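You operate a simulated robot arm through the tools that you are given. There is no shell and no other tool.

You are at the controls of a simulated robot arm. One attempt, no reset.

Task
Sand the grey mark off the clamped brush, then wax the middle of its back.
Fine: use the small sanding block, the green pad and the green box; sanding block back on the green mat, pad on the black one, lid shut; it stays clamped. Set down upright: small sanding block, green pad. A coat counts when it lies all over at full strength: go over it till it gets no stronger. What is to be rubbed or washed off counts as gone when no trace of it is left.

It is judged by the outcome, as a careful person would: the job done as asked, and still so three seconds after it is handed in. It fails if anything else is knocked over, pushed out of place, dropped, spilled or broken. A push-on lid holds only when it is set on centred and level and pressed home; a screw cap is set on level and turned clockwise until tight.

Robot
A 7-joint arm with a two-finger gripper, fixed in place. Base frame: the origin is at the foot of the arm, x ahead of it, y to its left, z up; the work surface is at about z = 78. Lengths are in cm, angles in rad, forces in N, time in s.
With the tool pointing down near the work surface it reaches from about 34 to 72 cm from the base axis. Its first joint turns from -1.152 to 1.152 rad. Payload 2.45 kg.
The TCP is the grasp point between the finger pads, 2.6 cm short of the fingertips. In the tool frame z runs along the fingers and y along their closing line. Largest opening 9.6 cm; the body of the gripper starts 6.9 cm behind the TCP.
Orientation is that of the tool frame in the base frame, as [roll, pitch, yaw] about the fixed x, y, z axes, in that order (R = Rz(yaw) Ry(pitch) Rx(roll)). With the fingers straight down and closing along the base's y, the tool's x points along the base's -x, its y along +y and its z along -z.

Tools
- The arm moves only by the tool move_arm. Its argument "motion" is a list of rows, each a list of 7 numbers: the shift along the tool's x, y, z in cm, then the turn, a rotation vector about the tool's x, y, z in rad, then the closure in counts, from 0 (fully open) to 255 (shut). In form: [[dx, dy, dz, ax, ay, az, hand], ...]. A call has 1 to 20 rows; each row is the pose to reach, as a shift and turn from the pose commanded when the call began, along the tool's axes at that moment. Each row takes 0.2 s and may step no farther than 5 cm and 0.15 rad from the row before; otherwise, or with a gripper value out of range, the whole call is refused. Where a pose cannot be reached the arm comes as near as it can. A force on the tool above 40 N (or 10 N above the force at the start of the call, whichever is more), or a blocked arm, ends the call early, and 0.2 s more pass. The fingers move at their own pace and stop on an object; they squeeze with about 39 N. The grip force told is the motor's: it shows also when the fingers shut on nothing. Time passes only in rows, and 0.2 s behind the last, so rows that repeat a pose let the fingers close. The reply holds the time, the measured pose of the TCP, the force on the tool along the base axes, the opening and the grip force, in the units named above and with some noise, with the torque about the TCP (base axes, N m) and any sound that the robot's microphone picked up, and new pictures: "pictures" is both (left out), scene, wrist or none.
- Cameras (640 x 400 px; columns grow to the right, rows downward): "scene" is fixed at [15.46, -38.48, 142.37]; the picture's right is [0.86, -0.52, 0.00], its down [-0.30, -0.49, -0.82] and it looks along [0.42, 0.70, -0.58] (base axes); focal length 344 px, centre (320, 200). "wrist" rides on the gripper at [8.2, 0.3, -9.8] in the tool frame; the picture's right is [-0.04, 1.00, 0.00], its down [-0.73, -0.03, -0.68] and it looks along [-0.68, -0.03, 0.73] (tool axes); focal length 256 px, centre (320, 200). There is no depth. A picture from a camera that has moved, and an enlarged one, comes with that camera's place and axes in the base frame and with its lens.
- enlarge(camera, box): a new picture of the part [left, top, right, bottom] of that camera's present view, enlarged. No time passes.
- close_job(): hands the job in; it is judged then, once.

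Places have to be worked out from the pictures, the camera data and where the tool is seen. Open the gripper and draw the arm clear of the work before you hand the job in, unless the task says otherwise.

The tools are called after ">>>" by a JSON object that holds its "method" and its "body". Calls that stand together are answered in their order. move_arm: Moves the arm, as the interface text tells. Its arguments: {"type":"object","properties":{"motion":{"type":"array","items":{"type":"array","items":{"type":"number"}}},"pictures":{"type":"string","enum":["both","scene","wrist","none"]}},"required":["motion"]} The other tools are called the same way: enlarge (camera, box) takes an enlarged picture of a part of a camera's view; close_job () hands the job in.

At the start:

```text
time: 0.0
tcp_pos: [44.24, 11.0, 113.44]
ee_rot: [3.141, -0.001, 3.141]
wrist_force: [-0.1, -0.3, 0.1]
wrist_torque: [-0.02, 0.06, -0.02]
finger_gap: 9.62
grip_force: 0.1
```

scene: 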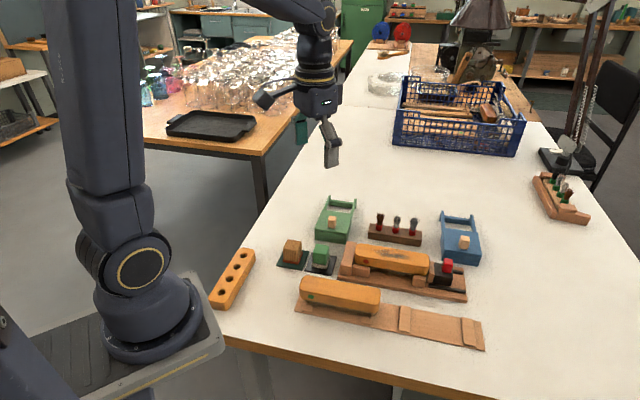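
wrist: 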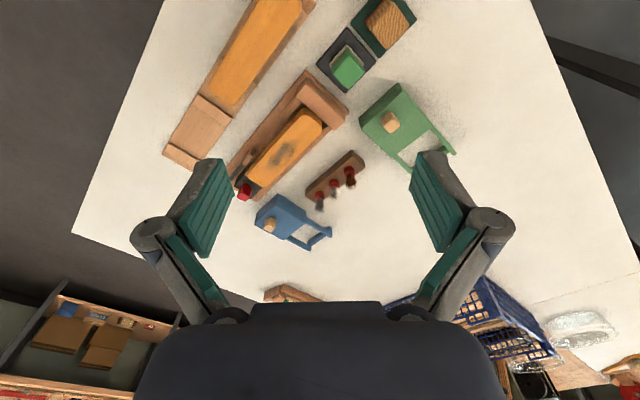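

I'll look closely at the work area from both cameras before moving anything.

>>> {"method": "enlarge", "body": {"camera": "scene", "box": [260, 180, 500, 330]}}

>>> {"method": "enlarge", "body": {"camera": "wrist", "box": [150, 0, 470, 250]}}

>>> {"method": "enlarge", "body": {"camera": "scene", "box": [200, 230, 500, 360]}}

```text
2.67 times, centred on (380, 255) of scene
camera zoom: at [15.46, -38.48, 142.37], right [0.86, -0.52, 0.0], down [-0.3, -0.49, -0.82], along [0.42, 0.7, -0.58], focal length 916 px, centre (160, 53)
```

zoom: 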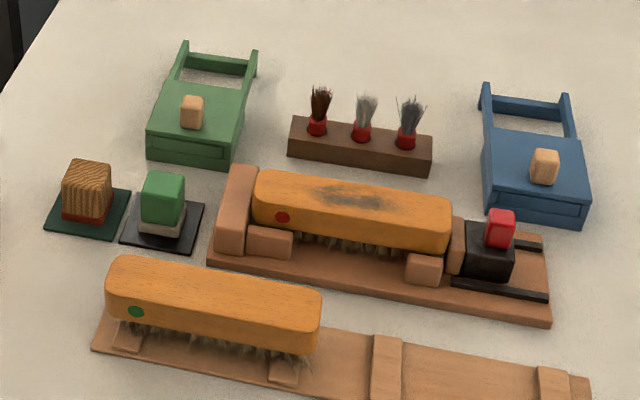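

```text
1.60 times, centred on (310, 125) of wrist
camera zoom: at [36.24, 11.18, 123.16], right [0.04, 1.0, 0.0], down [0.73, -0.03, 0.68], along [0.68, -0.03, -0.73], focal length 410 px, centre (336, 320)
```

zoom: 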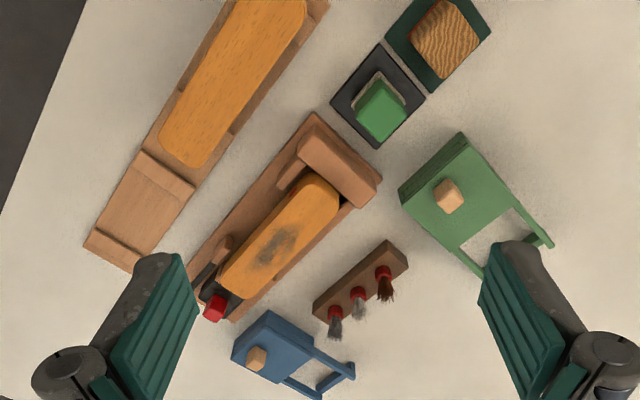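

```text
2.13 times, centred on (350, 295) of scene
camera zoom: at [15.46, -38.48, 142.37], right [0.86, -0.52, 0.0], down [-0.3, -0.49, -0.82], along [0.42, 0.7, -0.58], focal length 733 px, centre (256, -3)
```

zoom: 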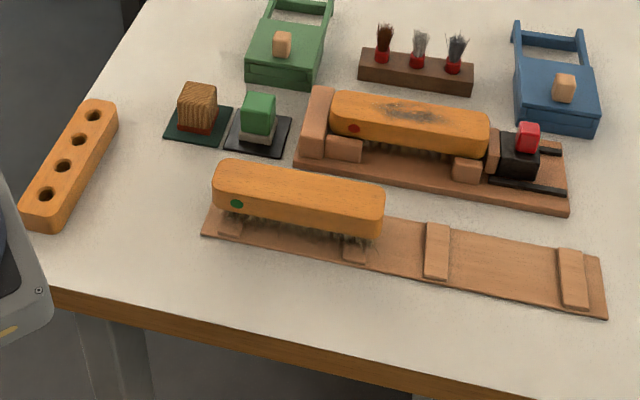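

The clamped brush (red dot) carries the grey mark at about (60, 3.4, 84.7). The sanding block is near (43, 20), the green pad near (48, 15), and the green box knob near (55.6, 21.6). I'll lower the wrist camera over the mats, turned in line with the fixtures, to measure them better.

>>> {"method": "move_arm", "body": {"motion": [[-0.7, 0.8, 3, 0, 0, 0.149, 0], [-1.4, 1.6, 6, 0, 0, 0.298, 0], [-2.1, 2.4, 9, 0, 0, 0.447, 0], [-2.8, 3.2, 12, 0, 0, 0.596, 0], [-3.76, 4, 15, 0, 0, 0.745, 0], [-3.76, 4, 15.4, 0, 0, 0.745, 0]]}}

```text
time: 1.4
tcp_pos: [48.09, 14.56, 97.97]
ee_rot: [-3.141, 0.0, 2.395]
wrist_force: [0.2, 0.1, 0.0]
wrist_torque: [-0.02, -0.03, 0.0]
finger_gap: 9.58
grip_force: 0.1
camera wrist: at [42.36, 20.4, 107.79], right [0.71, 0.71, 0.0], down [0.52, -0.52, 0.68], along [0.48, -0.48, -0.73], focal length 256 px, centre (320, 200)
```

scene: 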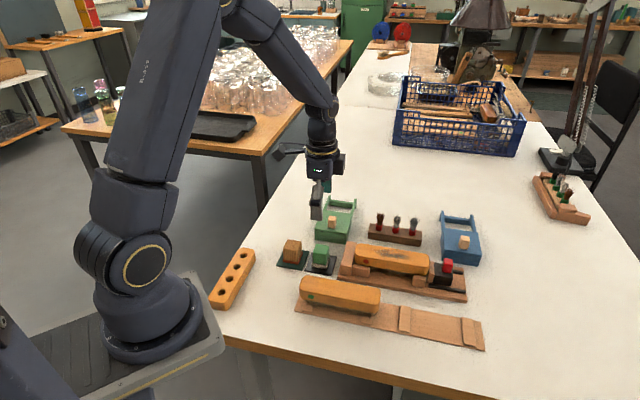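
wrist: 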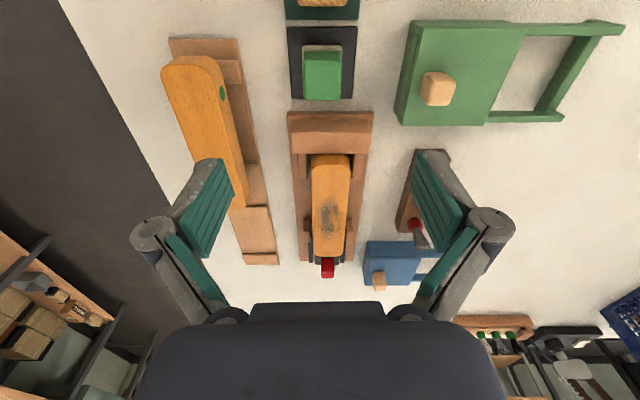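

The fixtures line up with the tool's axes at this yaw. I'll enlarge this view to get the details.

>>> {"method": "enlarge", "body": {"camera": "wrist", "box": [270, 0, 430, 100]}}

>>> {"method": "enlarge", "body": {"camera": "wrist", "box": [250, 100, 410, 290]}}

>>> {"method": "enlarge", "body": {"camera": "wrist", "box": [380, 0, 640, 150]}}

>>> {"method": "enlarge", "body": {"camera": "scene", "box": [260, 190, 370, 280]}}

>>> {"method": "enlarge", "body": {"camera": "scene", "box": [330, 200, 480, 310]}}

```text
4.00 times, centred on (350, 50) of wrist
camera zoom: at [42.36, 20.4, 107.79], right [0.71, 0.71, 0.0], down [0.52, -0.52, 0.68], along [0.48, -0.48, -0.73], focal length 1024 px, centre (200, 800)
```

zoom: 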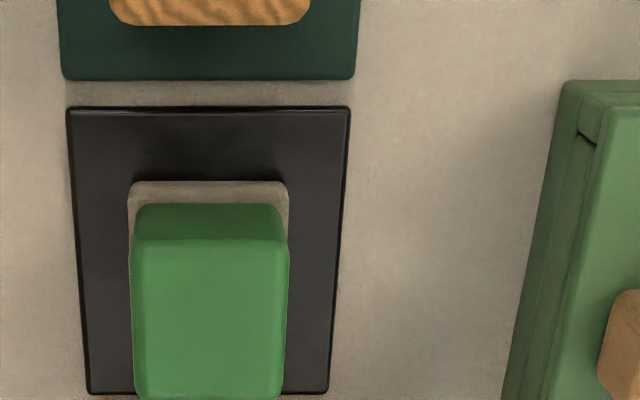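

```text
2.11 times, centred on (330, 195) of wrist
camera zoom: at [42.36, 20.4, 107.79], right [0.71, 0.71, 0.0], down [0.52, -0.52, 0.68], along [0.48, -0.48, -0.73], focal length 539 px, centre (299, 210)
```

zoom: 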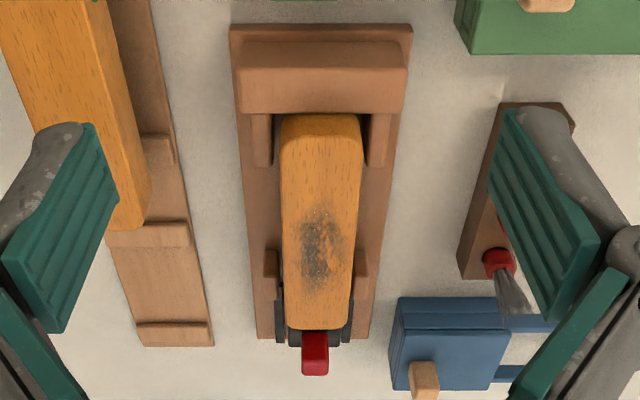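

```text
2.46 times, centred on (510, 75) of wrist
camera zoom: at [42.36, 20.4, 107.79], right [0.71, 0.71, 0.0], down [0.52, -0.52, 0.68], along [0.48, -0.48, -0.73], focal length 630 px, centre (-148, 508)
```

zoom: 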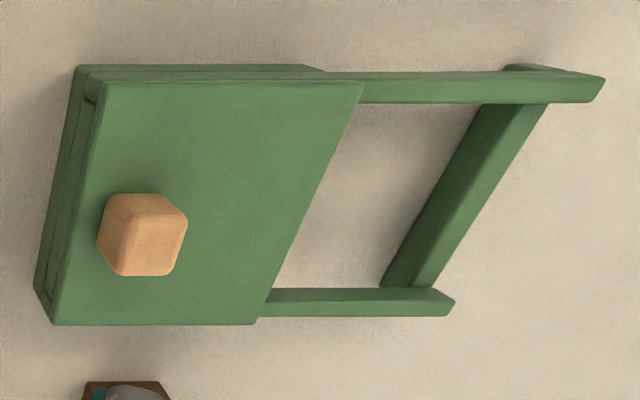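

```text
4.44 times, centred on (315, 235) of scene
camera zoom: at [15.46, -38.47, 142.37], right [0.86, -0.52, 0.0], down [-0.3, -0.49, -0.82], along [0.42, 0.7, -0.58], focal length 1527 px, centre (342, 44)
```

zoom: 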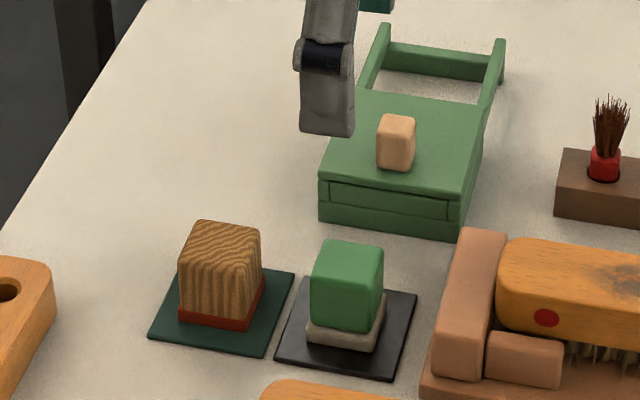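

```text
3.64 times, centred on (405, 255) of scene
camera zoom: at [15.46, -38.47, 142.37], right [0.86, -0.52, 0.0], down [-0.3, -0.49, -0.82], along [0.42, 0.7, -0.58], focal length 1249 px, centre (11, 0)
```

zoom: 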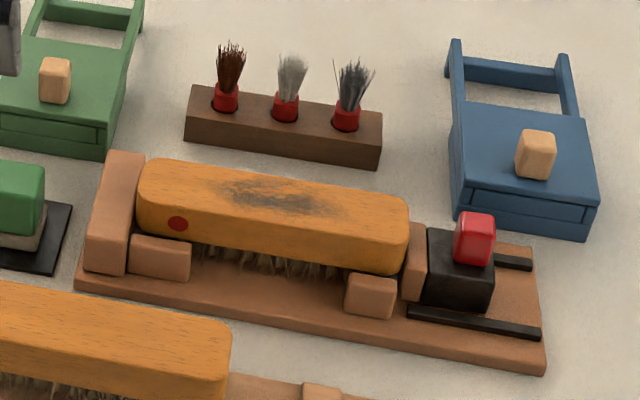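

The black mat centre comes out near (48.2, 14.8) and the green mat near (42.8, 20.2), with everything aligned at 45°. I'll turn the last 0.04 rad and move the camera over the two mats to measure the blocks.

>>> {"method": "move_arm", "body": {"motion": [[1.5, 0.1, 1.5, 0, 0, 0.02, 0], [3.0, 0.2, 3.5, 0, 0, 0.04, 0], [3.7, 0.3, 5, 0, 0, 0.04, 0], [3.7, 0.3, 5, 0, 0, 0.04, 0]]}}

```text
time: 2.4
tcp_pos: [45.44, 17.43, 92.98]
ee_rot: [3.141, 0.0, 2.356]
wrist_force: [0.1, 0.3, -0.6]
wrist_torque: [0.01, 0.03, 0.0]
finger_gap: 9.61
grip_force: 0.0
camera wrist: at [40.04, 23.48, 102.64], right [0.73, 0.68, 0.0], down [0.5, -0.54, 0.68], along [0.46, -0.5, -0.73], focal length 256 px, centre (320, 200)
```

scene: 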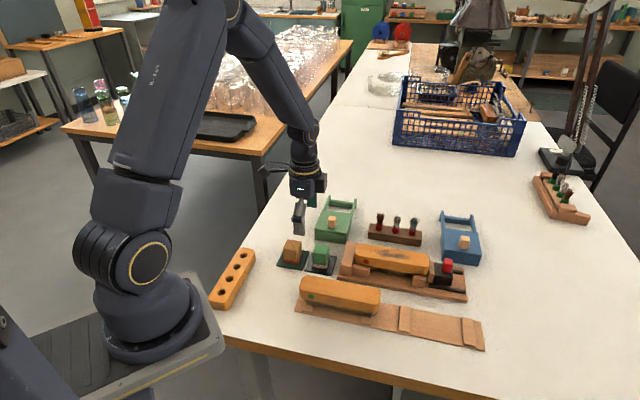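
wrist: 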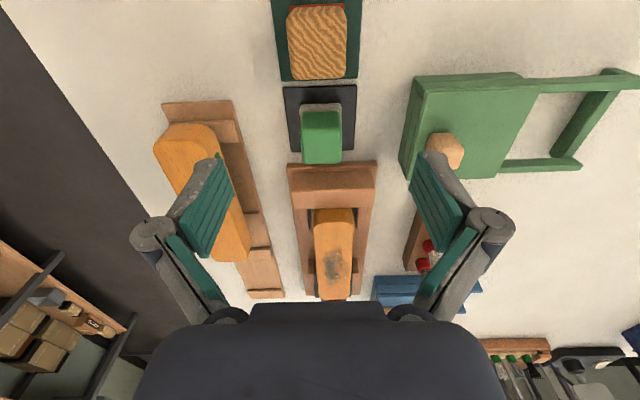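

The TCP is now lined up across the row of mats. I'll enlarge the sanding block and pad for their exact size and position.

>>> {"method": "enlarge", "body": {"camera": "wrist", "box": [260, 0, 380, 90]}}

>>> {"method": "enlarge", "body": {"camera": "wrist", "box": [270, 80, 380, 170]}}

>>> {"method": "enlarge", "body": {"camera": "scene", "box": [270, 230, 350, 280]}}

```text
4.44 times, centred on (320, 45) of wrist
camera zoom: at [40.04, 23.48, 102.64], right [0.73, 0.68, 0.0], down [0.5, -0.54, 0.68], along [0.46, -0.5, -0.73], focal length 1138 px, centre (320, 889)
```

zoom: 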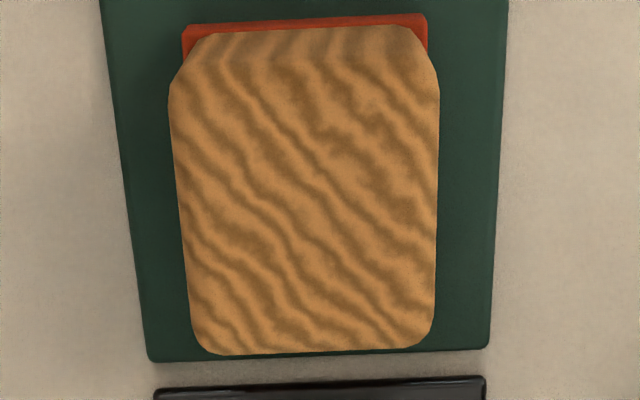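

```text
4.44 times, centred on (325, 125) of wrist
camera zoom: at [40.04, 23.48, 102.64], right [0.73, 0.68, 0.0], down [0.5, -0.54, 0.68], along [0.46, -0.5, -0.73], focal length 1138 px, centre (298, 533)
```

zoom: 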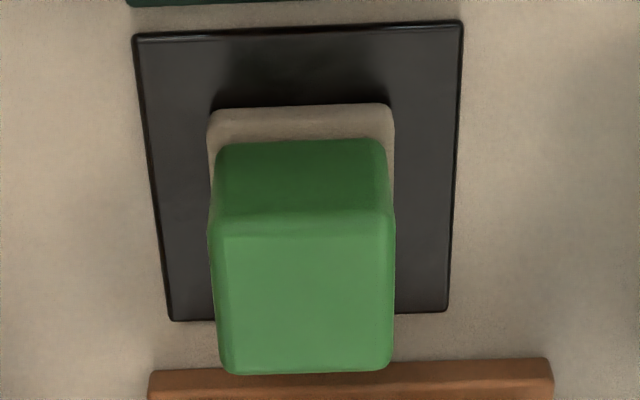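

```text
8.00 times, centred on (310, 255) of scene
camera zoom: at [15.46, -38.47, 142.37], right [0.86, -0.52, 0.0], down [-0.3, -0.49, -0.82], along [0.42, 0.7, -0.58], focal length 2748 px, centre (400, -240)
```

zoom: 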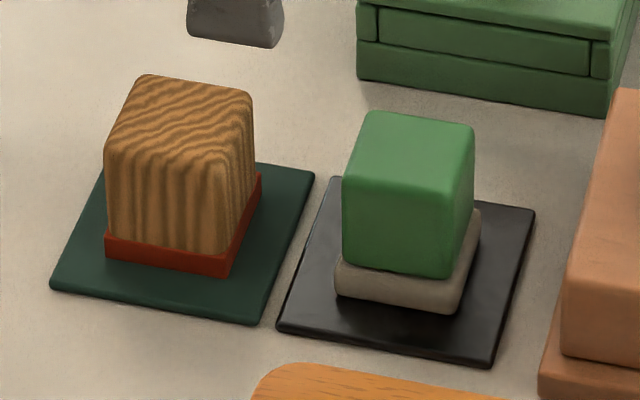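

Worked out along the row axis p and across it q, the sanding block is about 4.4 × 4.1 cm, centred at p=15.95, q=44.45, with its top near z=82.3. I'll move above it with the jaws partly closed and check before going down.

>>> {"method": "move_arm", "body": {"motion": [[2.0, 0, 1.5, 0, 0, 0, 40], [3.85, 0, 3.0, 0, 0, 0, 70], [3.85, 0, 5.0, 0, 0, 0, 70], [3.85, 0, 5.0, 0, 0, 0, 70]]}}

```text
time: 3.4
tcp_pos: [42.71, 20.22, 87.9]
ee_rot: [-3.14, 0.001, 2.357]
wrist_force: [1.3, -0.6, -0.5]
wrist_torque: [0.01, 0.0, 0.02]
finger_gap: 6.96
grip_force: 0.1
camera wrist: at [37.18, 26.22, 97.63], right [0.73, 0.68, 0.0], down [0.5, -0.54, 0.68], along [0.46, -0.5, -0.73], focal length 256 px, centre (320, 200)
```

scene: 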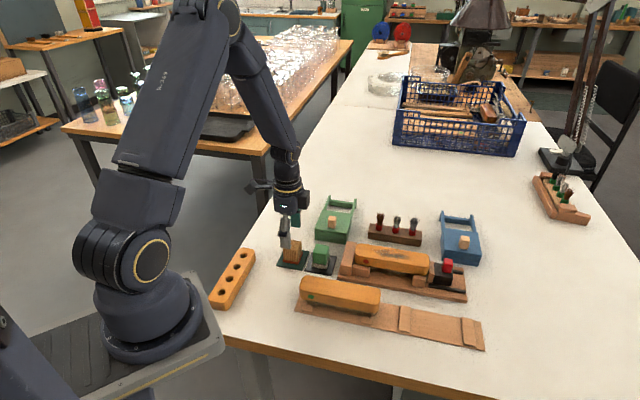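
wrist: 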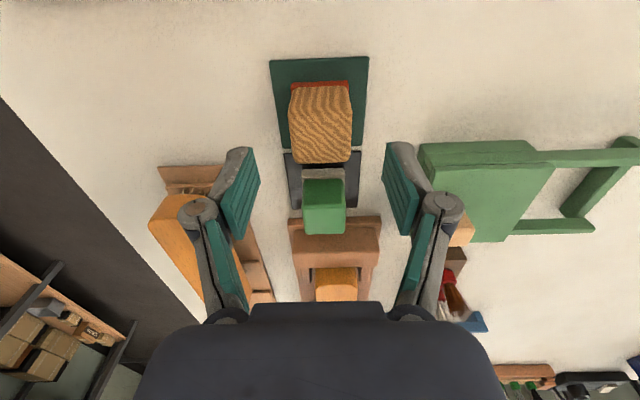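

The block sits just under the fingers. I'll zoom in to check centring before descending.

>>> {"method": "enlarge", "body": {"camera": "wrist", "box": [240, 50, 400, 170]}}

>>> {"method": "enlarge", "body": {"camera": "scene", "box": [260, 190, 350, 280]}}

```text
3.33 times, centred on (320, 110) of wrist
camera zoom: at [37.18, 26.22, 97.63], right [0.73, 0.68, 0.0], down [0.5, -0.54, 0.68], along [0.46, -0.5, -0.73], focal length 853 px, centre (320, 500)
```

zoom: 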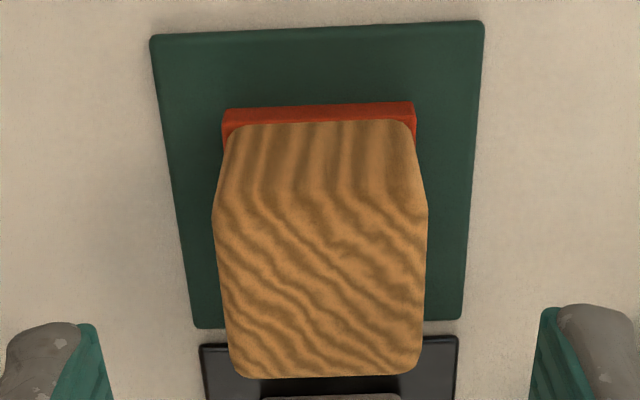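

```text
4.44 times, centred on (305, 235) of scene
camera zoom: at [15.46, -38.47, 142.37], right [0.86, -0.52, 0.0], down [-0.3, -0.49, -0.82], along [0.42, 0.7, -0.58], focal length 1527 px, centre (387, 44)
```

zoom: 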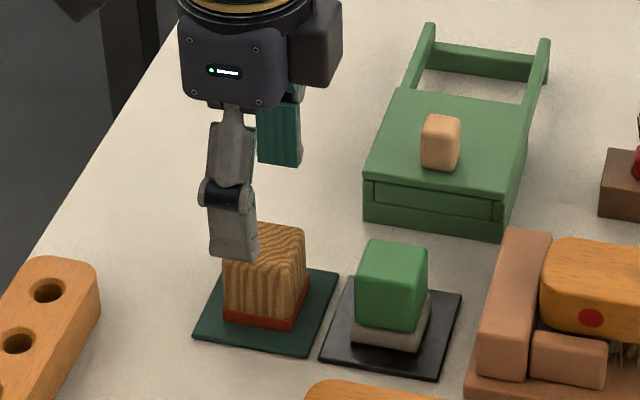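

The block is centred between the fingers. I'll descend so the fingertips end up about 1.2 cm above the mat, then close.

>>> {"method": "move_arm", "body": {"motion": [[0, 0, 2.0, 0, 0, 0, 70], [0, 0, 4.0, 0, 0, 0, 70], [0, 0, 5.8, 0, 0, 0, 70], [0, 0, 5.8, 0, 0, 0, 110], [0, 0, 5.8, 0, 0, 0, 180], [0, 0, 5.8, 0, 0, 0, 255], [0, 0, 5.8, 0, 0, 0, 255], [0, 0, 5.8, 0, 0, 0, 255]]}}

```text
time: 5.2
tcp_pos: [42.83, 20.23, 82.05]
ee_rot: [3.141, 0.0, 2.356]
wrist_force: [-1.3, 0.3, 1.0]
wrist_torque: [0.04, -0.02, 0.0]
finger_gap: 3.84
grip_force: 39.2
camera wrist: at [37.4, 26.22, 91.83], right [0.73, 0.68, 0.0], down [0.5, -0.54, 0.68], along [0.46, -0.5, -0.73], focal length 256 px, centre (320, 200)
```

scene: 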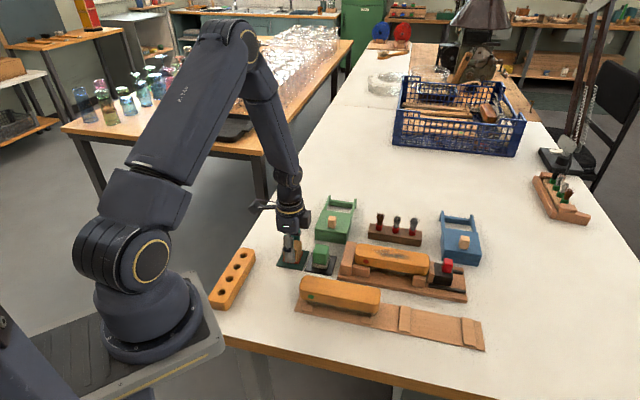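
wrist: 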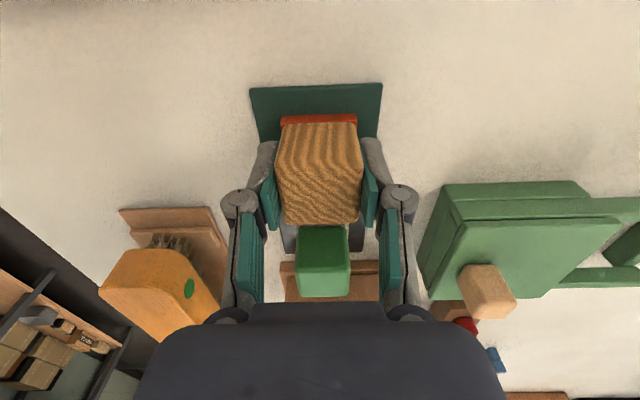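

The grip holds at a 3.84 cm gap. I'll lift the block straight up and carry it along the row toward the clamped brush, keeping it high.

>>> {"method": "move_arm", "body": {"motion": [[0, 0, -1.5, 0, 0, 0, 255], [0, 0, -5, 0, 0, 0, 255], [0, 0, -9.5, 0, 0, 0, 255], [-3, 0, -13, 0, 0, 0, 255], [-7, 0, -15, 0, 0, 0, 255], [-11.5, 0, -15, 0, 0, 0, 255], [-15, 0, -15, 0, 0, 0, 255], [-15, 0, -15, 0, 0, 0, 255]]}}

```text
time: 7.0
tcp_pos: [53.57, 9.69, 97.41]
ee_rot: [-3.141, 0.001, 2.357]
wrist_force: [0.5, 0.5, -0.7]
wrist_torque: [0.01, -0.01, -0.01]
finger_gap: 3.87
grip_force: 39.3
camera wrist: at [48.1, 15.77, 107.16], right [0.73, 0.68, 0.0], down [0.5, -0.54, 0.68], along [0.46, -0.5, -0.73], focal length 256 px, centre (320, 200)
```

scene: 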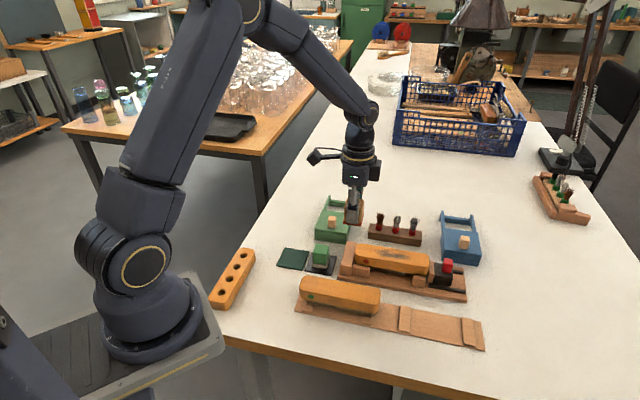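
wrist: 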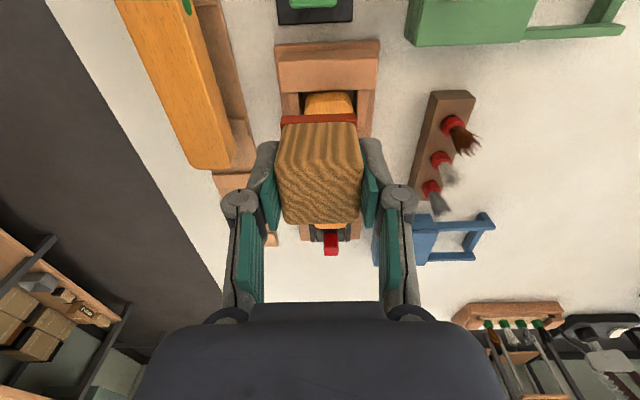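

The block is in hand and above the near end of the clamp. The brush looks about 0.7 cm off to the q+ side, so I'll zoom in to measure its line and top height.

>>> {"method": "enlarge", "body": {"camera": "wrist", "box": [260, 30, 400, 130]}}

>>> {"method": "enlarge", "body": {"camera": "scene", "box": [330, 230, 480, 310]}}

>>> {"method": "enlarge", "body": {"camera": "wrist", "box": [270, 210, 390, 300]}}

```text
4.00 times, centred on (330, 80) of wrist
camera zoom: at [48.1, 15.77, 107.16], right [0.73, 0.68, 0.0], down [0.5, -0.54, 0.68], along [0.46, -0.5, -0.73], focal length 1024 px, centre (280, 680)
```

zoom: 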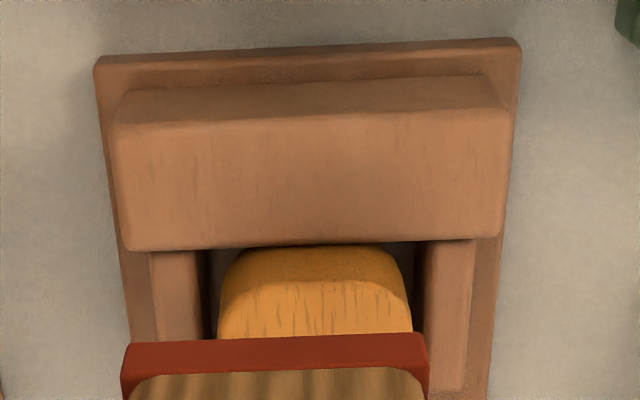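

```text
4.27 times, centred on (405, 270) of scene
camera zoom: at [15.46, -38.48, 142.37], right [0.86, -0.52, 0.0], down [-0.3, -0.49, -0.82], along [0.42, 0.7, -0.58], focal length 1466 px, centre (-43, -99)
```

zoom: 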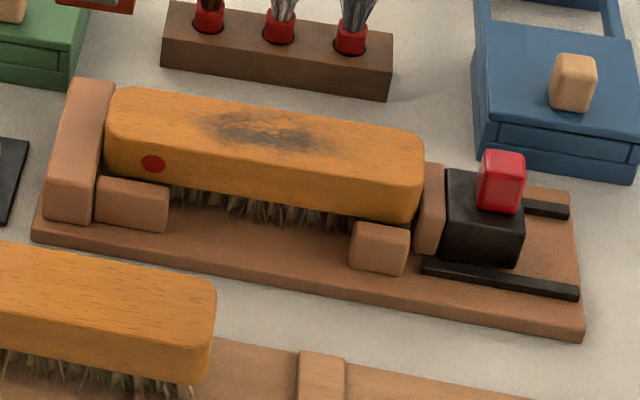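

```text
4.44 times, centred on (330, 255) of wrist
camera zoom: at [48.1, 15.77, 107.16], right [0.73, 0.68, 0.0], down [0.5, -0.54, 0.68], along [0.46, -0.5, -0.73], focal length 1138 px, centre (276, -44)
```

zoom: 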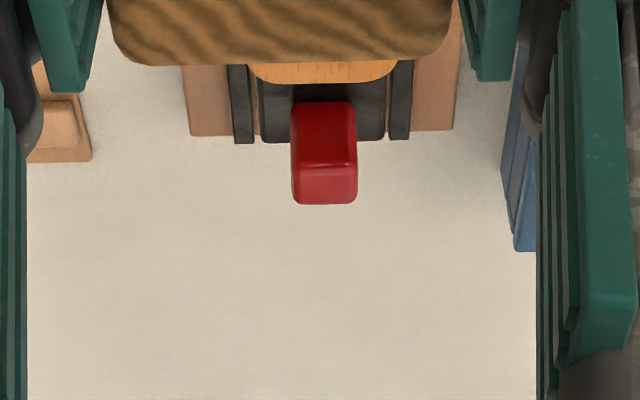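

The brush centreline is about 0.63 cm to q+ of the tool and aligned with the tool's axes. Its top is about 4.5 cm wide at z≈84.7, and the mark spans p≈36.5–44.7. I'll move over the middle of the mark and come down to a few centimetres above it.

>>> {"method": "move_arm", "body": {"motion": [[-4.5, 0.3, 0, 0, 0, 0, 255], [-9.2, 0.65, 0, 0, 0, 0, 255], [-9.2, 0.65, 3, 0, 0, 0, 255], [-9.2, 0.65, 6, 0, 0, 0, 255], [-9.2, 0.65, 6, 0, 0, 0, 255]]}}

```text
time: 8.2
tcp_pos: [60.26, 3.69, 91.07]
ee_rot: [3.141, -0.001, 2.358]
wrist_force: [-0.2, 0.5, -0.2]
wrist_torque: [0.02, 0.0, -0.03]
finger_gap: 3.86
grip_force: 39.1
camera wrist: at [54.76, 9.67, 100.87], right [0.73, 0.68, 0.0], down [0.5, -0.54, 0.68], along [0.46, -0.5, -0.73], focal length 256 px, centre (320, 200)
```

scene: 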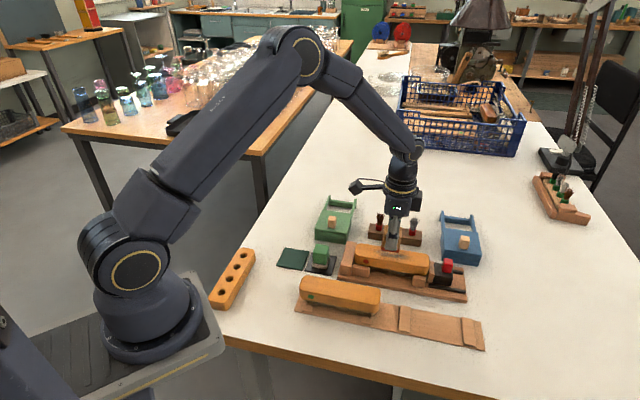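
wrist: 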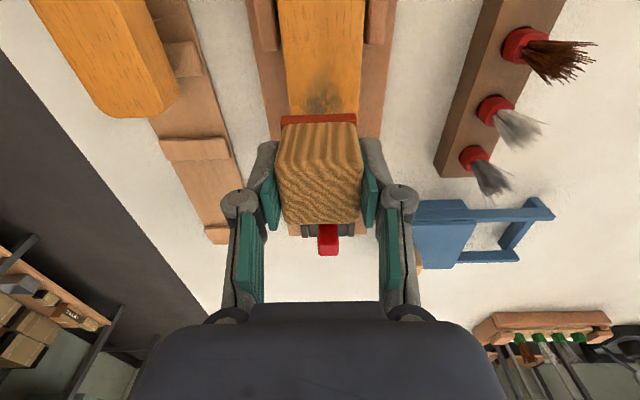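

>>> {"method": "enlarge", "body": {"camera": "wrist", "box": [240, 0, 400, 130]}}

>>> {"method": "enlarge", "body": {"camera": "scene", "box": [330, 200, 480, 310]}}

```text
3.08 times, centred on (320, 65) of wrist
camera zoom: at [54.76, 9.67, 100.87], right [0.73, 0.68, 0.0], down [0.5, -0.54, 0.68], along [0.46, -0.5, -0.73], focal length 788 px, centre (320, 615)
```

zoom: 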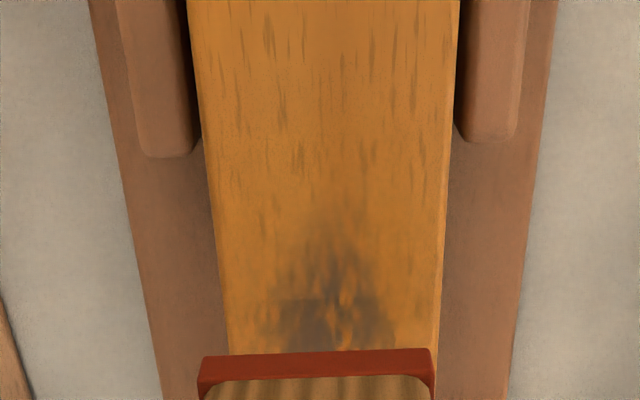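

```text
3.64 times, centred on (405, 255) of scene
camera zoom: at [15.46, -38.48, 142.37], right [0.86, -0.52, 0.0], down [-0.3, -0.49, -0.82], along [0.42, 0.7, -0.58], focal length 1249 px, centre (11, 0)
```

zoom: 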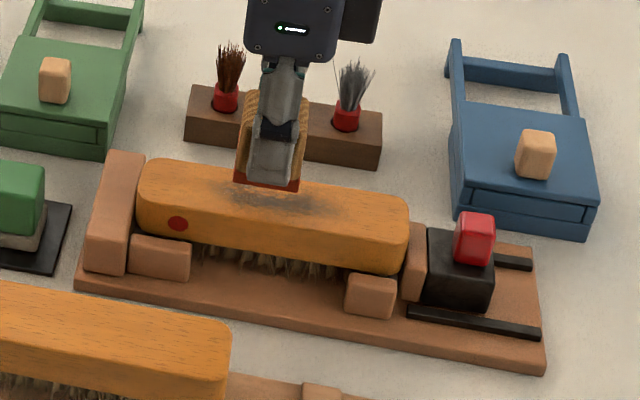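

The block is over the mark but needs another 0.28 cm in q. I'll shift, descend to just above the expected contact height, then feel for it.

>>> {"method": "move_arm", "body": {"motion": [[0, 0.28, 0.7, 0, 0, 0, 255], [0, 0.28, 1.4, 0, 0, 0, 255], [0, 0.28, 1.9, 0, 0, 0, 255], [0, 0.28, 1.9, 0, 0, 0, 255]], "pictures": "scene"}}

>>> {"method": "enlarge", "body": {"camera": "scene", "box": [350, 210, 460, 290]}}

```text
time: 9.2
tcp_pos: [60.5, 3.8, 89.18]
ee_rot: [-3.141, 0.0, 2.357]
wrist_force: [-0.6, 0.0, -0.8]
wrist_torque: [0.0, 0.0, -0.01]
finger_gap: 3.86
grip_force: 39.5
```

scene: 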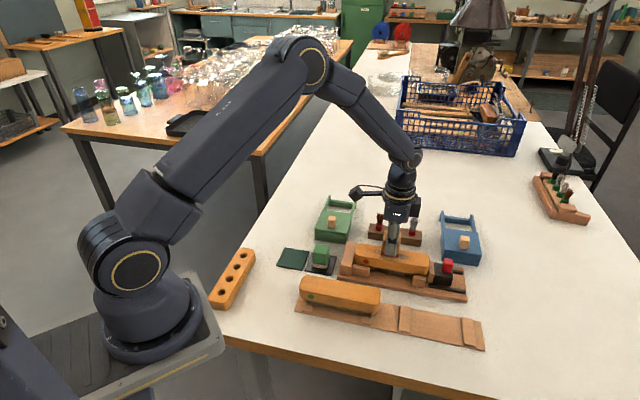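

```text
5.00 times, centred on (405, 250) of scene
camera zoom: at [15.46, -38.47, 142.37], right [0.86, -0.52, 0.0], down [-0.3, -0.49, -0.82], along [0.42, 0.7, -0.58], focal length 1717 px, centre (-105, -50)
```

zoom: 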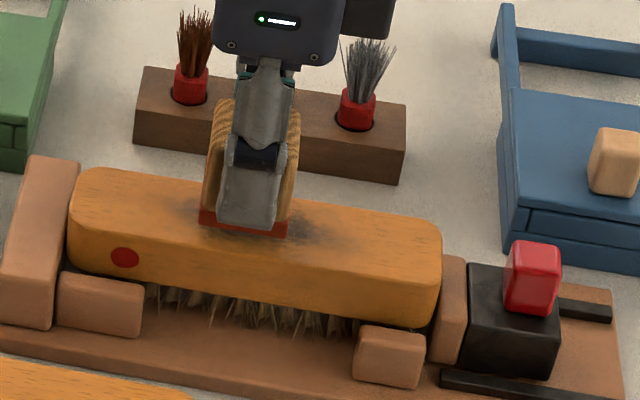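

No contact force yet, with the TCP at 89.2. I'll creep down in small steps until the force shows.

>>> {"method": "move_arm", "body": {"motion": [[0, 0, 0.2, 0, 0, 0, 255], [0, 0, 0.4, 0, 0, 0, 255], [0, 0, 0.55, 0, 0, 0, 255], [0, 0, 0.55, 0, 0, 0, 255]], "pictures": "none"}}

```text
time: 10.2
tcp_pos: [60.62, 3.78, 88.71]
ee_rot: [3.141, 0.0, 2.357]
wrist_force: [-1.0, 0.6, -0.3]
wrist_torque: [0.03, -0.01, -0.04]
finger_gap: 3.87
grip_force: 39.1
```

>>> {"method": "move_arm", "body": {"motion": [[0, 0, 0.15, 0, 0, 0, 255], [0, 0, 0.3, 0, 0, 0, 255], [0, 0, 0.3, 0, 0, 0, 255]], "pictures": "none"}}

```text
time: 11.0
tcp_pos: [60.58, 4.07, 88.48]
ee_rot: [3.141, 0.0, 2.355]
wrist_force: [-0.9, 0.0, -0.4]
wrist_torque: [-0.01, -0.04, 0.02]
finger_gap: 3.86
grip_force: 39.2
```

Still no contact at 88.48, so I'll keep creeping down.

>>> {"method": "move_arm", "body": {"motion": [[0, 0, 0.15, 0, 0, 0, 255], [0, 0, 0.25, 0, 0, 0, 255], [0, 0, 0.25, 0, 0, 0, 255]], "pictures": "none"}}

```text
time: 11.8
tcp_pos: [60.52, 3.78, 88.24]
ee_rot: [-3.142, 0.001, 2.357]
wrist_force: [-0.5, -0.6, -0.6]
wrist_torque: [-0.04, 0.04, 0.01]
finger_gap: 3.87
grip_force: 39.1
```

>>> {"method": "move_arm", "body": {"motion": [[0, 0, 0.12, 0, 0, 0, 255], [0, 0, 0.24, 0, 0, 0, 255], [0, 0, 0.24, 0, 0, 0, 255]], "pictures": "scene"}}

>>> {"method": "enlarge", "body": {"camera": "scene", "box": [365, 225, 445, 285]}}

```text
time: 12.6
tcp_pos: [60.49, 3.87, 88.23]
ee_rot: [3.139, 0.003, 2.356]
wrist_force: [-5.7, -2.2, 23.0]
wrist_torque: [-0.12, 0.33, -0.01]
finger_gap: 3.89
grip_force: 38.9
```

scene: 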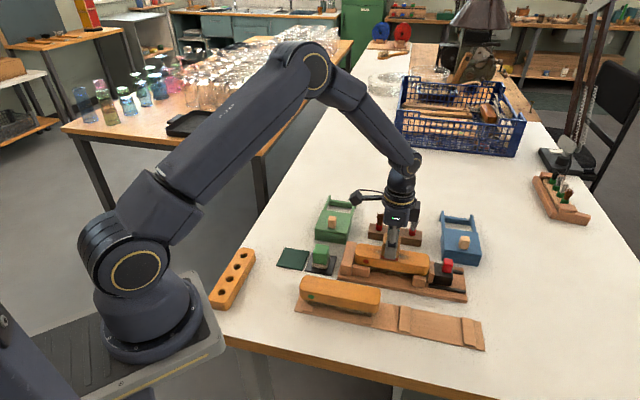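

```text
6.67 times, centred on (405, 255) of scene
camera zoom: at [15.4, -38.48, 142.38], right [0.86, -0.52, 0.0], down [-0.3, -0.49, -0.82], along [0.42, 0.7, -0.58], focal length 2290 px, centre (-247, -167)
```

zoom: 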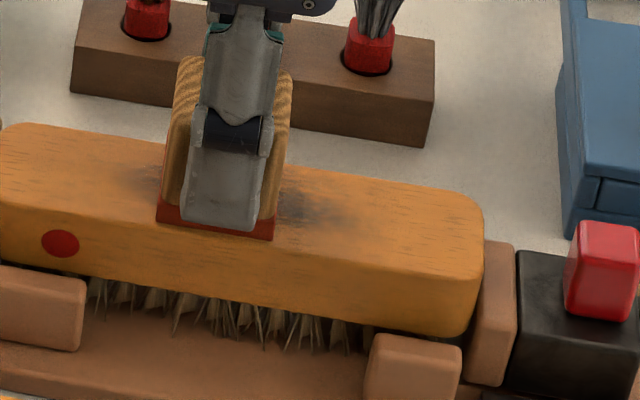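

Contact gives about 23 N at this depth. I'll ease off by 0.1 cm and make the first stroke along the brush, ±3 cm over the mark.

>>> {"method": "move_arm", "body": {"motion": [[0, 0, -0.1, 0, 0, 0, 255], [-1, 0, -0.1, 0, 0, 0, 255], [-2, 0, -0.1, 0, 0, 0, 255], [-3, 0, -0.1, 0, 0, 0, 255], [-2, 0, -0.1, 0, 0, 0, 255], [-1, 0, -0.1, 0, 0, 0, 255], [0, 0, -0.1, 0, 0, 0, 255], [1, 0, -0.1, 0, 0, 0, 255], [2, 0, -0.1, 0, 0, 0, 255], [3, 0, -0.1, 0, 0, 0, 255], [2, 0, -0.1, 0, 0, 0, 255], [1, 0, -0.1, 0, 0, 0, 255], [0, 0, -0.1, 0, 0, 0, 255]]}}

>>> {"method": "enlarge", "body": {"camera": "scene", "box": [340, 225, 460, 300]}}

>>> {"method": "enlarge", "body": {"camera": "wrist", "box": [220, 0, 420, 125]}}

```text
time: 15.4
tcp_pos: [60.57, 3.77, 88.19]
ee_rot: [-3.138, -0.003, 2.356]
wrist_force: [0.3, 0.4, 1.4]
wrist_torque: [0.03, 0.03, -0.05]
finger_gap: 3.87
grip_force: 39.0
camera wrist: at [55.14, 9.8, 97.81], right [0.74, 0.68, 0.0], down [0.5, -0.54, 0.68], along [0.46, -0.5, -0.73], focal length 256 px, centre (320, 200)
```

scene: 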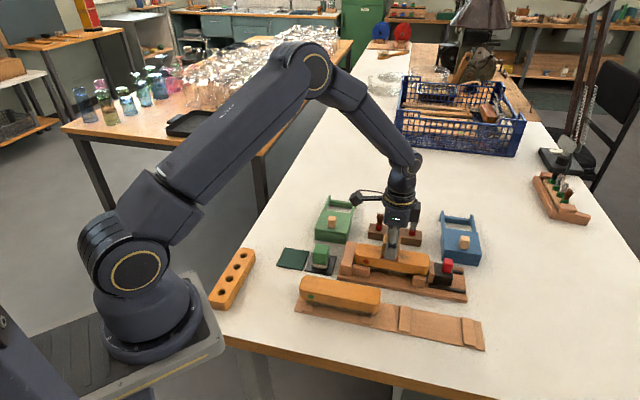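
wrist: 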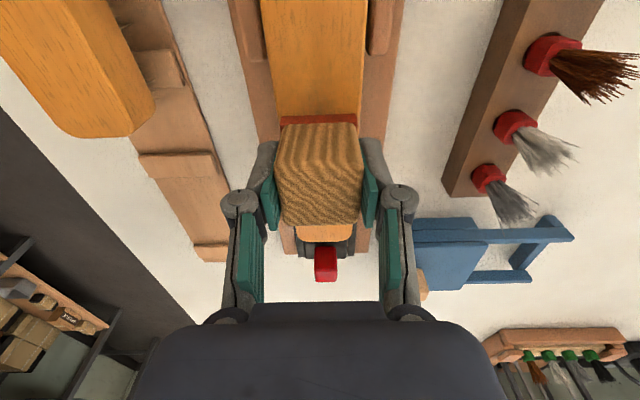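

```text
5.33 times, centred on (400, 262) of scene
camera zoom: at [15.45, -38.47, 142.37], right [0.86, -0.52, 0.0], down [-0.3, -0.49, -0.82], along [0.42, 0.7, -0.58], focal length 1832 px, centre (-107, -133)
```

zoom: 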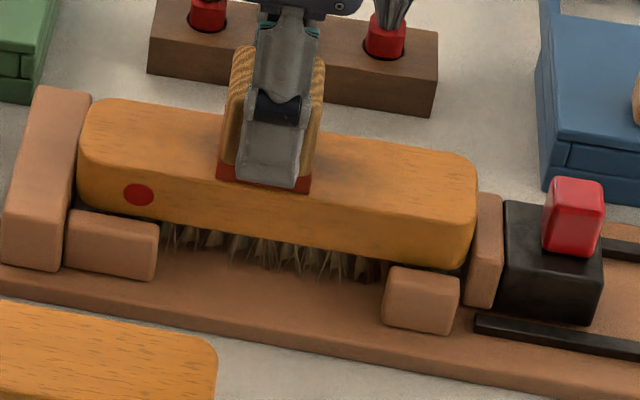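

```text
3.20 times, centred on (320, 62) of wrist
camera zoom: at [55.14, 9.8, 97.81], right [0.74, 0.68, 0.0], down [0.5, -0.54, 0.68], along [0.46, -0.5, -0.73], focal length 819 px, centre (320, 640)
```

zoom: 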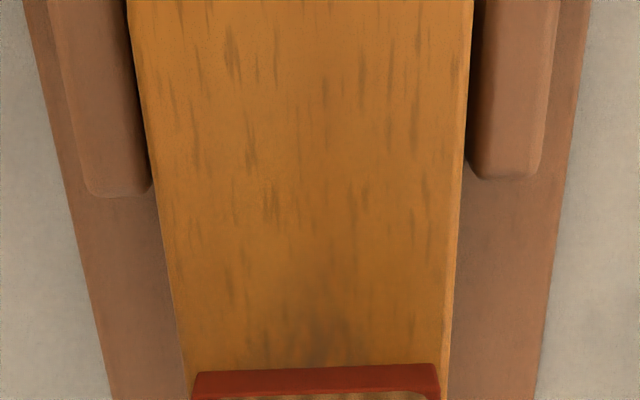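

The mark is already fading. The pressure is now light at 1.4 N, so I'll press slightly more and stroke with small sideways offsets to cover the whole mark.

>>> {"method": "move_arm", "body": {"motion": [[0, 0.15, 0.06, 0, 0, 0, 255], [-1.2, 0.3, 0.07, 0, 0, 0, 255], [-2.5, 0.3, 0.07, 0, 0, 0, 255], [-3.8, 0.3, 0.07, 0, 0, 0, 255], [-2.5, 0.3, 0.07, 0, 0, 0, 255], [-1.2, 0.3, 0.07, 0, 0, 0, 255], [0, 0.3, 0.07, 0, 0, 0, 255], [1.2, 0.3, 0.07, 0, 0, 0, 255], [2.5, 0.3, 0.07, 0, 0, 0, 255], [3.3, 0.2, 0.07, 0, 0, 0, 255], [3.3, -0.2, 0.07, 0, 0, 0, 255], [2.5, -0.3, 0.07, 0, 0, 0, 255], [1.2, -0.3, 0.07, 0, 0, 0, 255], [0, -0.3, 0.07, 0, 0, 0, 255], [-1.2, -0.3, 0.07, 0, 0, 0, 255], [-2.5, -0.3, 0.07, 0, 0, 0, 255], [-3.8, -0.3, 0.07, 0, 0, 0, 255], [-2.5, -0.2, 0.07, 0, 0, 0, 255], [-1.2, 0, 0.07, 0, 0, 0, 255], [0, 0, 0.07, 0, 0, 0, 255]]}}

>>> {"method": "enlarge", "body": {"camera": "scene", "box": [340, 225, 460, 300]}}

>>> {"method": "enlarge", "body": {"camera": "wrist", "box": [220, 0, 420, 125]}}

```text
time: 19.6
tcp_pos: [60.55, 3.79, 88.01]
ee_rot: [3.14, 0.002, 2.356]
wrist_force: [5.5, -4.0, 11.9]
wrist_torque: [-0.03, -0.1, 0.01]
finger_gap: 3.88
grip_force: 38.8
camera wrist: at [55.09, 9.86, 97.76], right [0.74, 0.68, 0.0], down [0.5, -0.54, 0.68], along [0.46, -0.5, -0.73], focal length 256 px, centre (320, 200)
```

scene: 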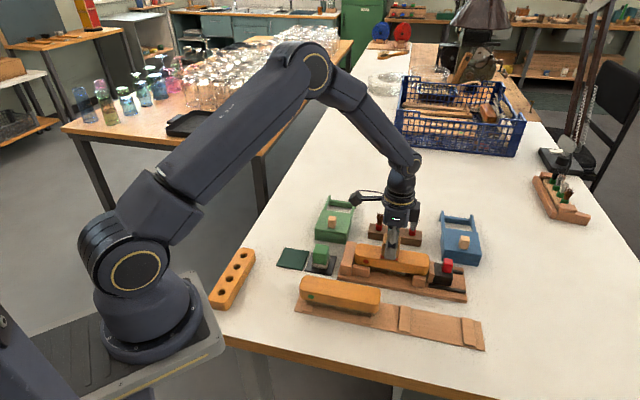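
wrist: 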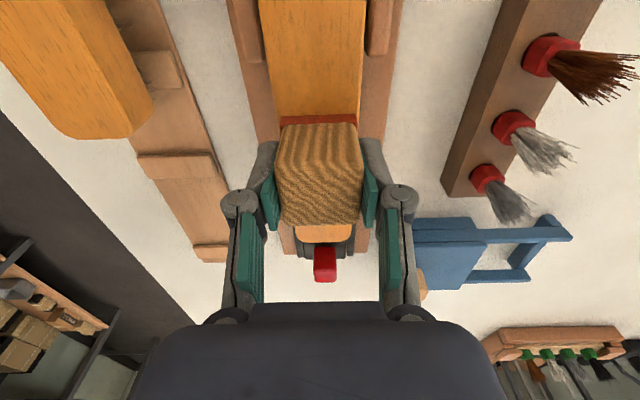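

```text
5.33 times, centred on (400, 262) of scene
camera zoom: at [15.44, -38.49, 142.37], right [0.86, -0.52, 0.0], down [-0.3, -0.49, -0.82], along [0.42, 0.7, -0.58], focal length 1832 px, centre (-107, -133)
```

zoom: 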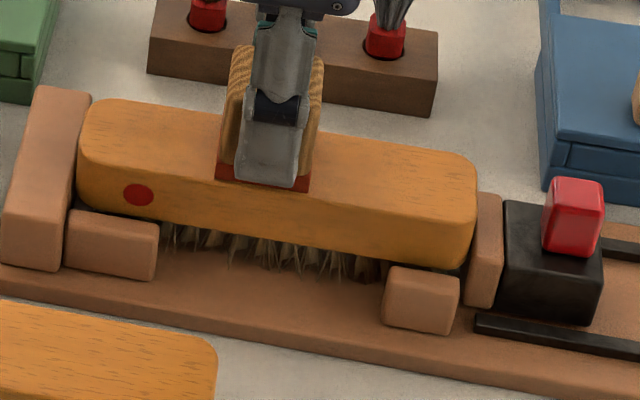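

```text
3.20 times, centred on (320, 62) of wrist
camera zoom: at [55.09, 9.86, 97.76], right [0.74, 0.68, 0.0], down [0.5, -0.54, 0.68], along [0.46, -0.5, -0.73], focal length 819 px, centre (320, 640)
```

zoom: 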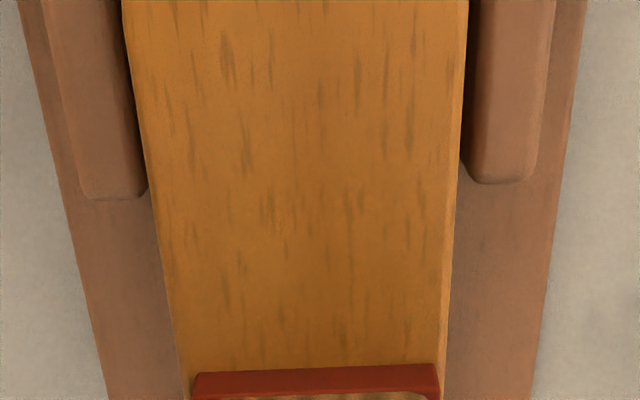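

The visible part is clear. I'll do one more full pass at the same pressure, then lift off and inspect.

>>> {"method": "move_arm", "body": {"motion": [[-1.2, 0.2, 0, 0, 0, 0, 255], [-2.5, 0.3, 0, 0, 0, 0, 255], [-3.8, 0.3, 0, 0, 0, 0, 255], [-2.5, 0.3, 0, 0, 0, 0, 255], [-1.2, 0.3, 0, 0, 0, 0, 255], [0, 0.3, 0, 0, 0, 0, 255], [1.2, 0.3, 0, 0, 0, 0, 255], [2.5, 0.3, 0, 0, 0, 0, 255], [3.3, 0.2, 0, 0, 0, 0, 255], [3.3, -0.2, 0, 0, 0, 0, 255], [2.5, -0.3, 0, 0, 0, 0, 255], [1.2, -0.3, 0, 0, 0, 0, 255], [0, -0.3, 0, 0, 0, 0, 255], [-1.2, -0.3, 0, 0, 0, 0, 255], [-2.5, -0.3, 0, 0, 0, 0, 255], [-3.8, -0.2, 0, 0, 0, 0, 255], [-2.5, 0, 0, 0, 0, 0, 255], [-1.2, 0, 0, 0, 0, 0, 255], [0, 0, 0, 0, 0, 0, 255], [0, 0, -1, 0, 0, 0, 255]], "pictures": "none"}}

>>> {"method": "move_arm", "body": {"motion": [[0, 0, -3, 0, 0, 0, 255], [2, 0, -7, 0, 0, 0, 255], [6, 0, -9, 0, 0, 0, 255], [10, 0, -9, 0, 0, 0, 255], [12, 0, -9, 0, 0, 0, 255], [12, 0, -9, 0, 0, 0, 255]]}}

>>> {"method": "enlarge", "body": {"camera": "scene", "box": [340, 225, 460, 300]}}

>>> {"method": "enlarge", "body": {"camera": "wrist", "box": [240, 0, 400, 300]}}

```text
time: 23.8
tcp_pos: [60.5, 3.79, 88.86]
ee_rot: [-3.139, -0.002, 2.357]
wrist_force: [0.1, 0.3, 0.4]
wrist_torque: [-0.03, 0.01, -0.01]
finger_gap: 3.82
grip_force: 39.1
```

```text
time: 25.2
tcp_pos: [52.08, 12.28, 98.0]
ee_rot: [-3.14, -0.001, 2.357]
wrist_force: [0.7, 0.1, -0.8]
wrist_torque: [0.01, -0.03, 0.01]
finger_gap: 3.87
grip_force: 38.8
camera wrist: at [46.67, 18.27, 107.72], right [0.73, 0.68, 0.0], down [0.5, -0.54, 0.68], along [0.46, -0.5, -0.73], focal length 256 px, centre (320, 200)
```

scene: 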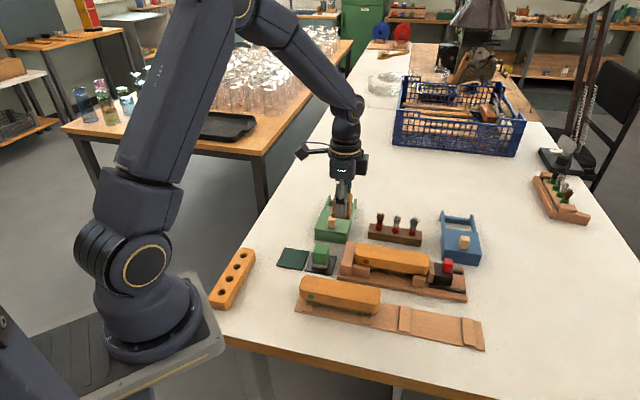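
wrist: 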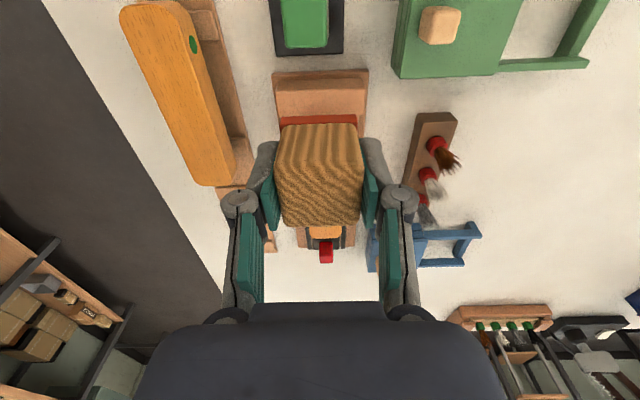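

```text
5.33 times, centred on (400, 262) of scene
camera zoom: at [15.46, -38.47, 142.37], right [0.86, -0.52, 0.0], down [-0.3, -0.49, -0.82], along [0.42, 0.7, -0.58], focal length 1832 px, centre (-107, -133)
```

zoom: 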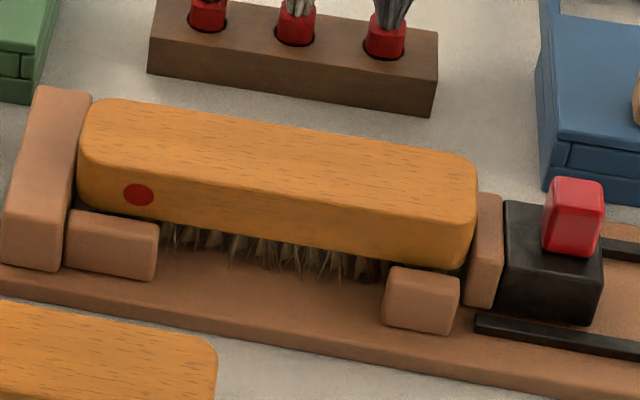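

```text
1.33 times, centred on (320, 150) of wrist
camera zoom: at [46.67, 18.27, 107.72], right [0.73, 0.68, 0.0], down [0.5, -0.54, 0.68], along [0.46, -0.5, -0.73], focal length 341 px, centre (320, 267)
```

zoom: 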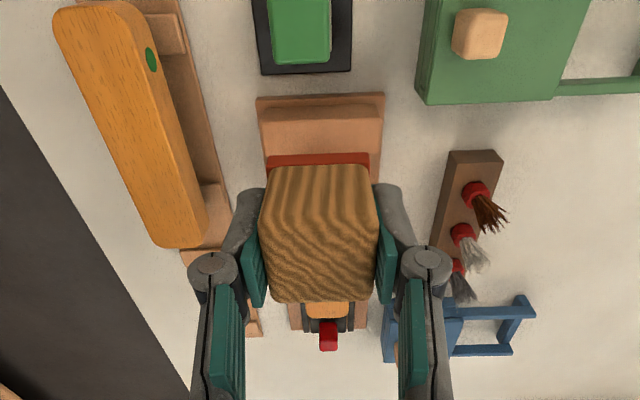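

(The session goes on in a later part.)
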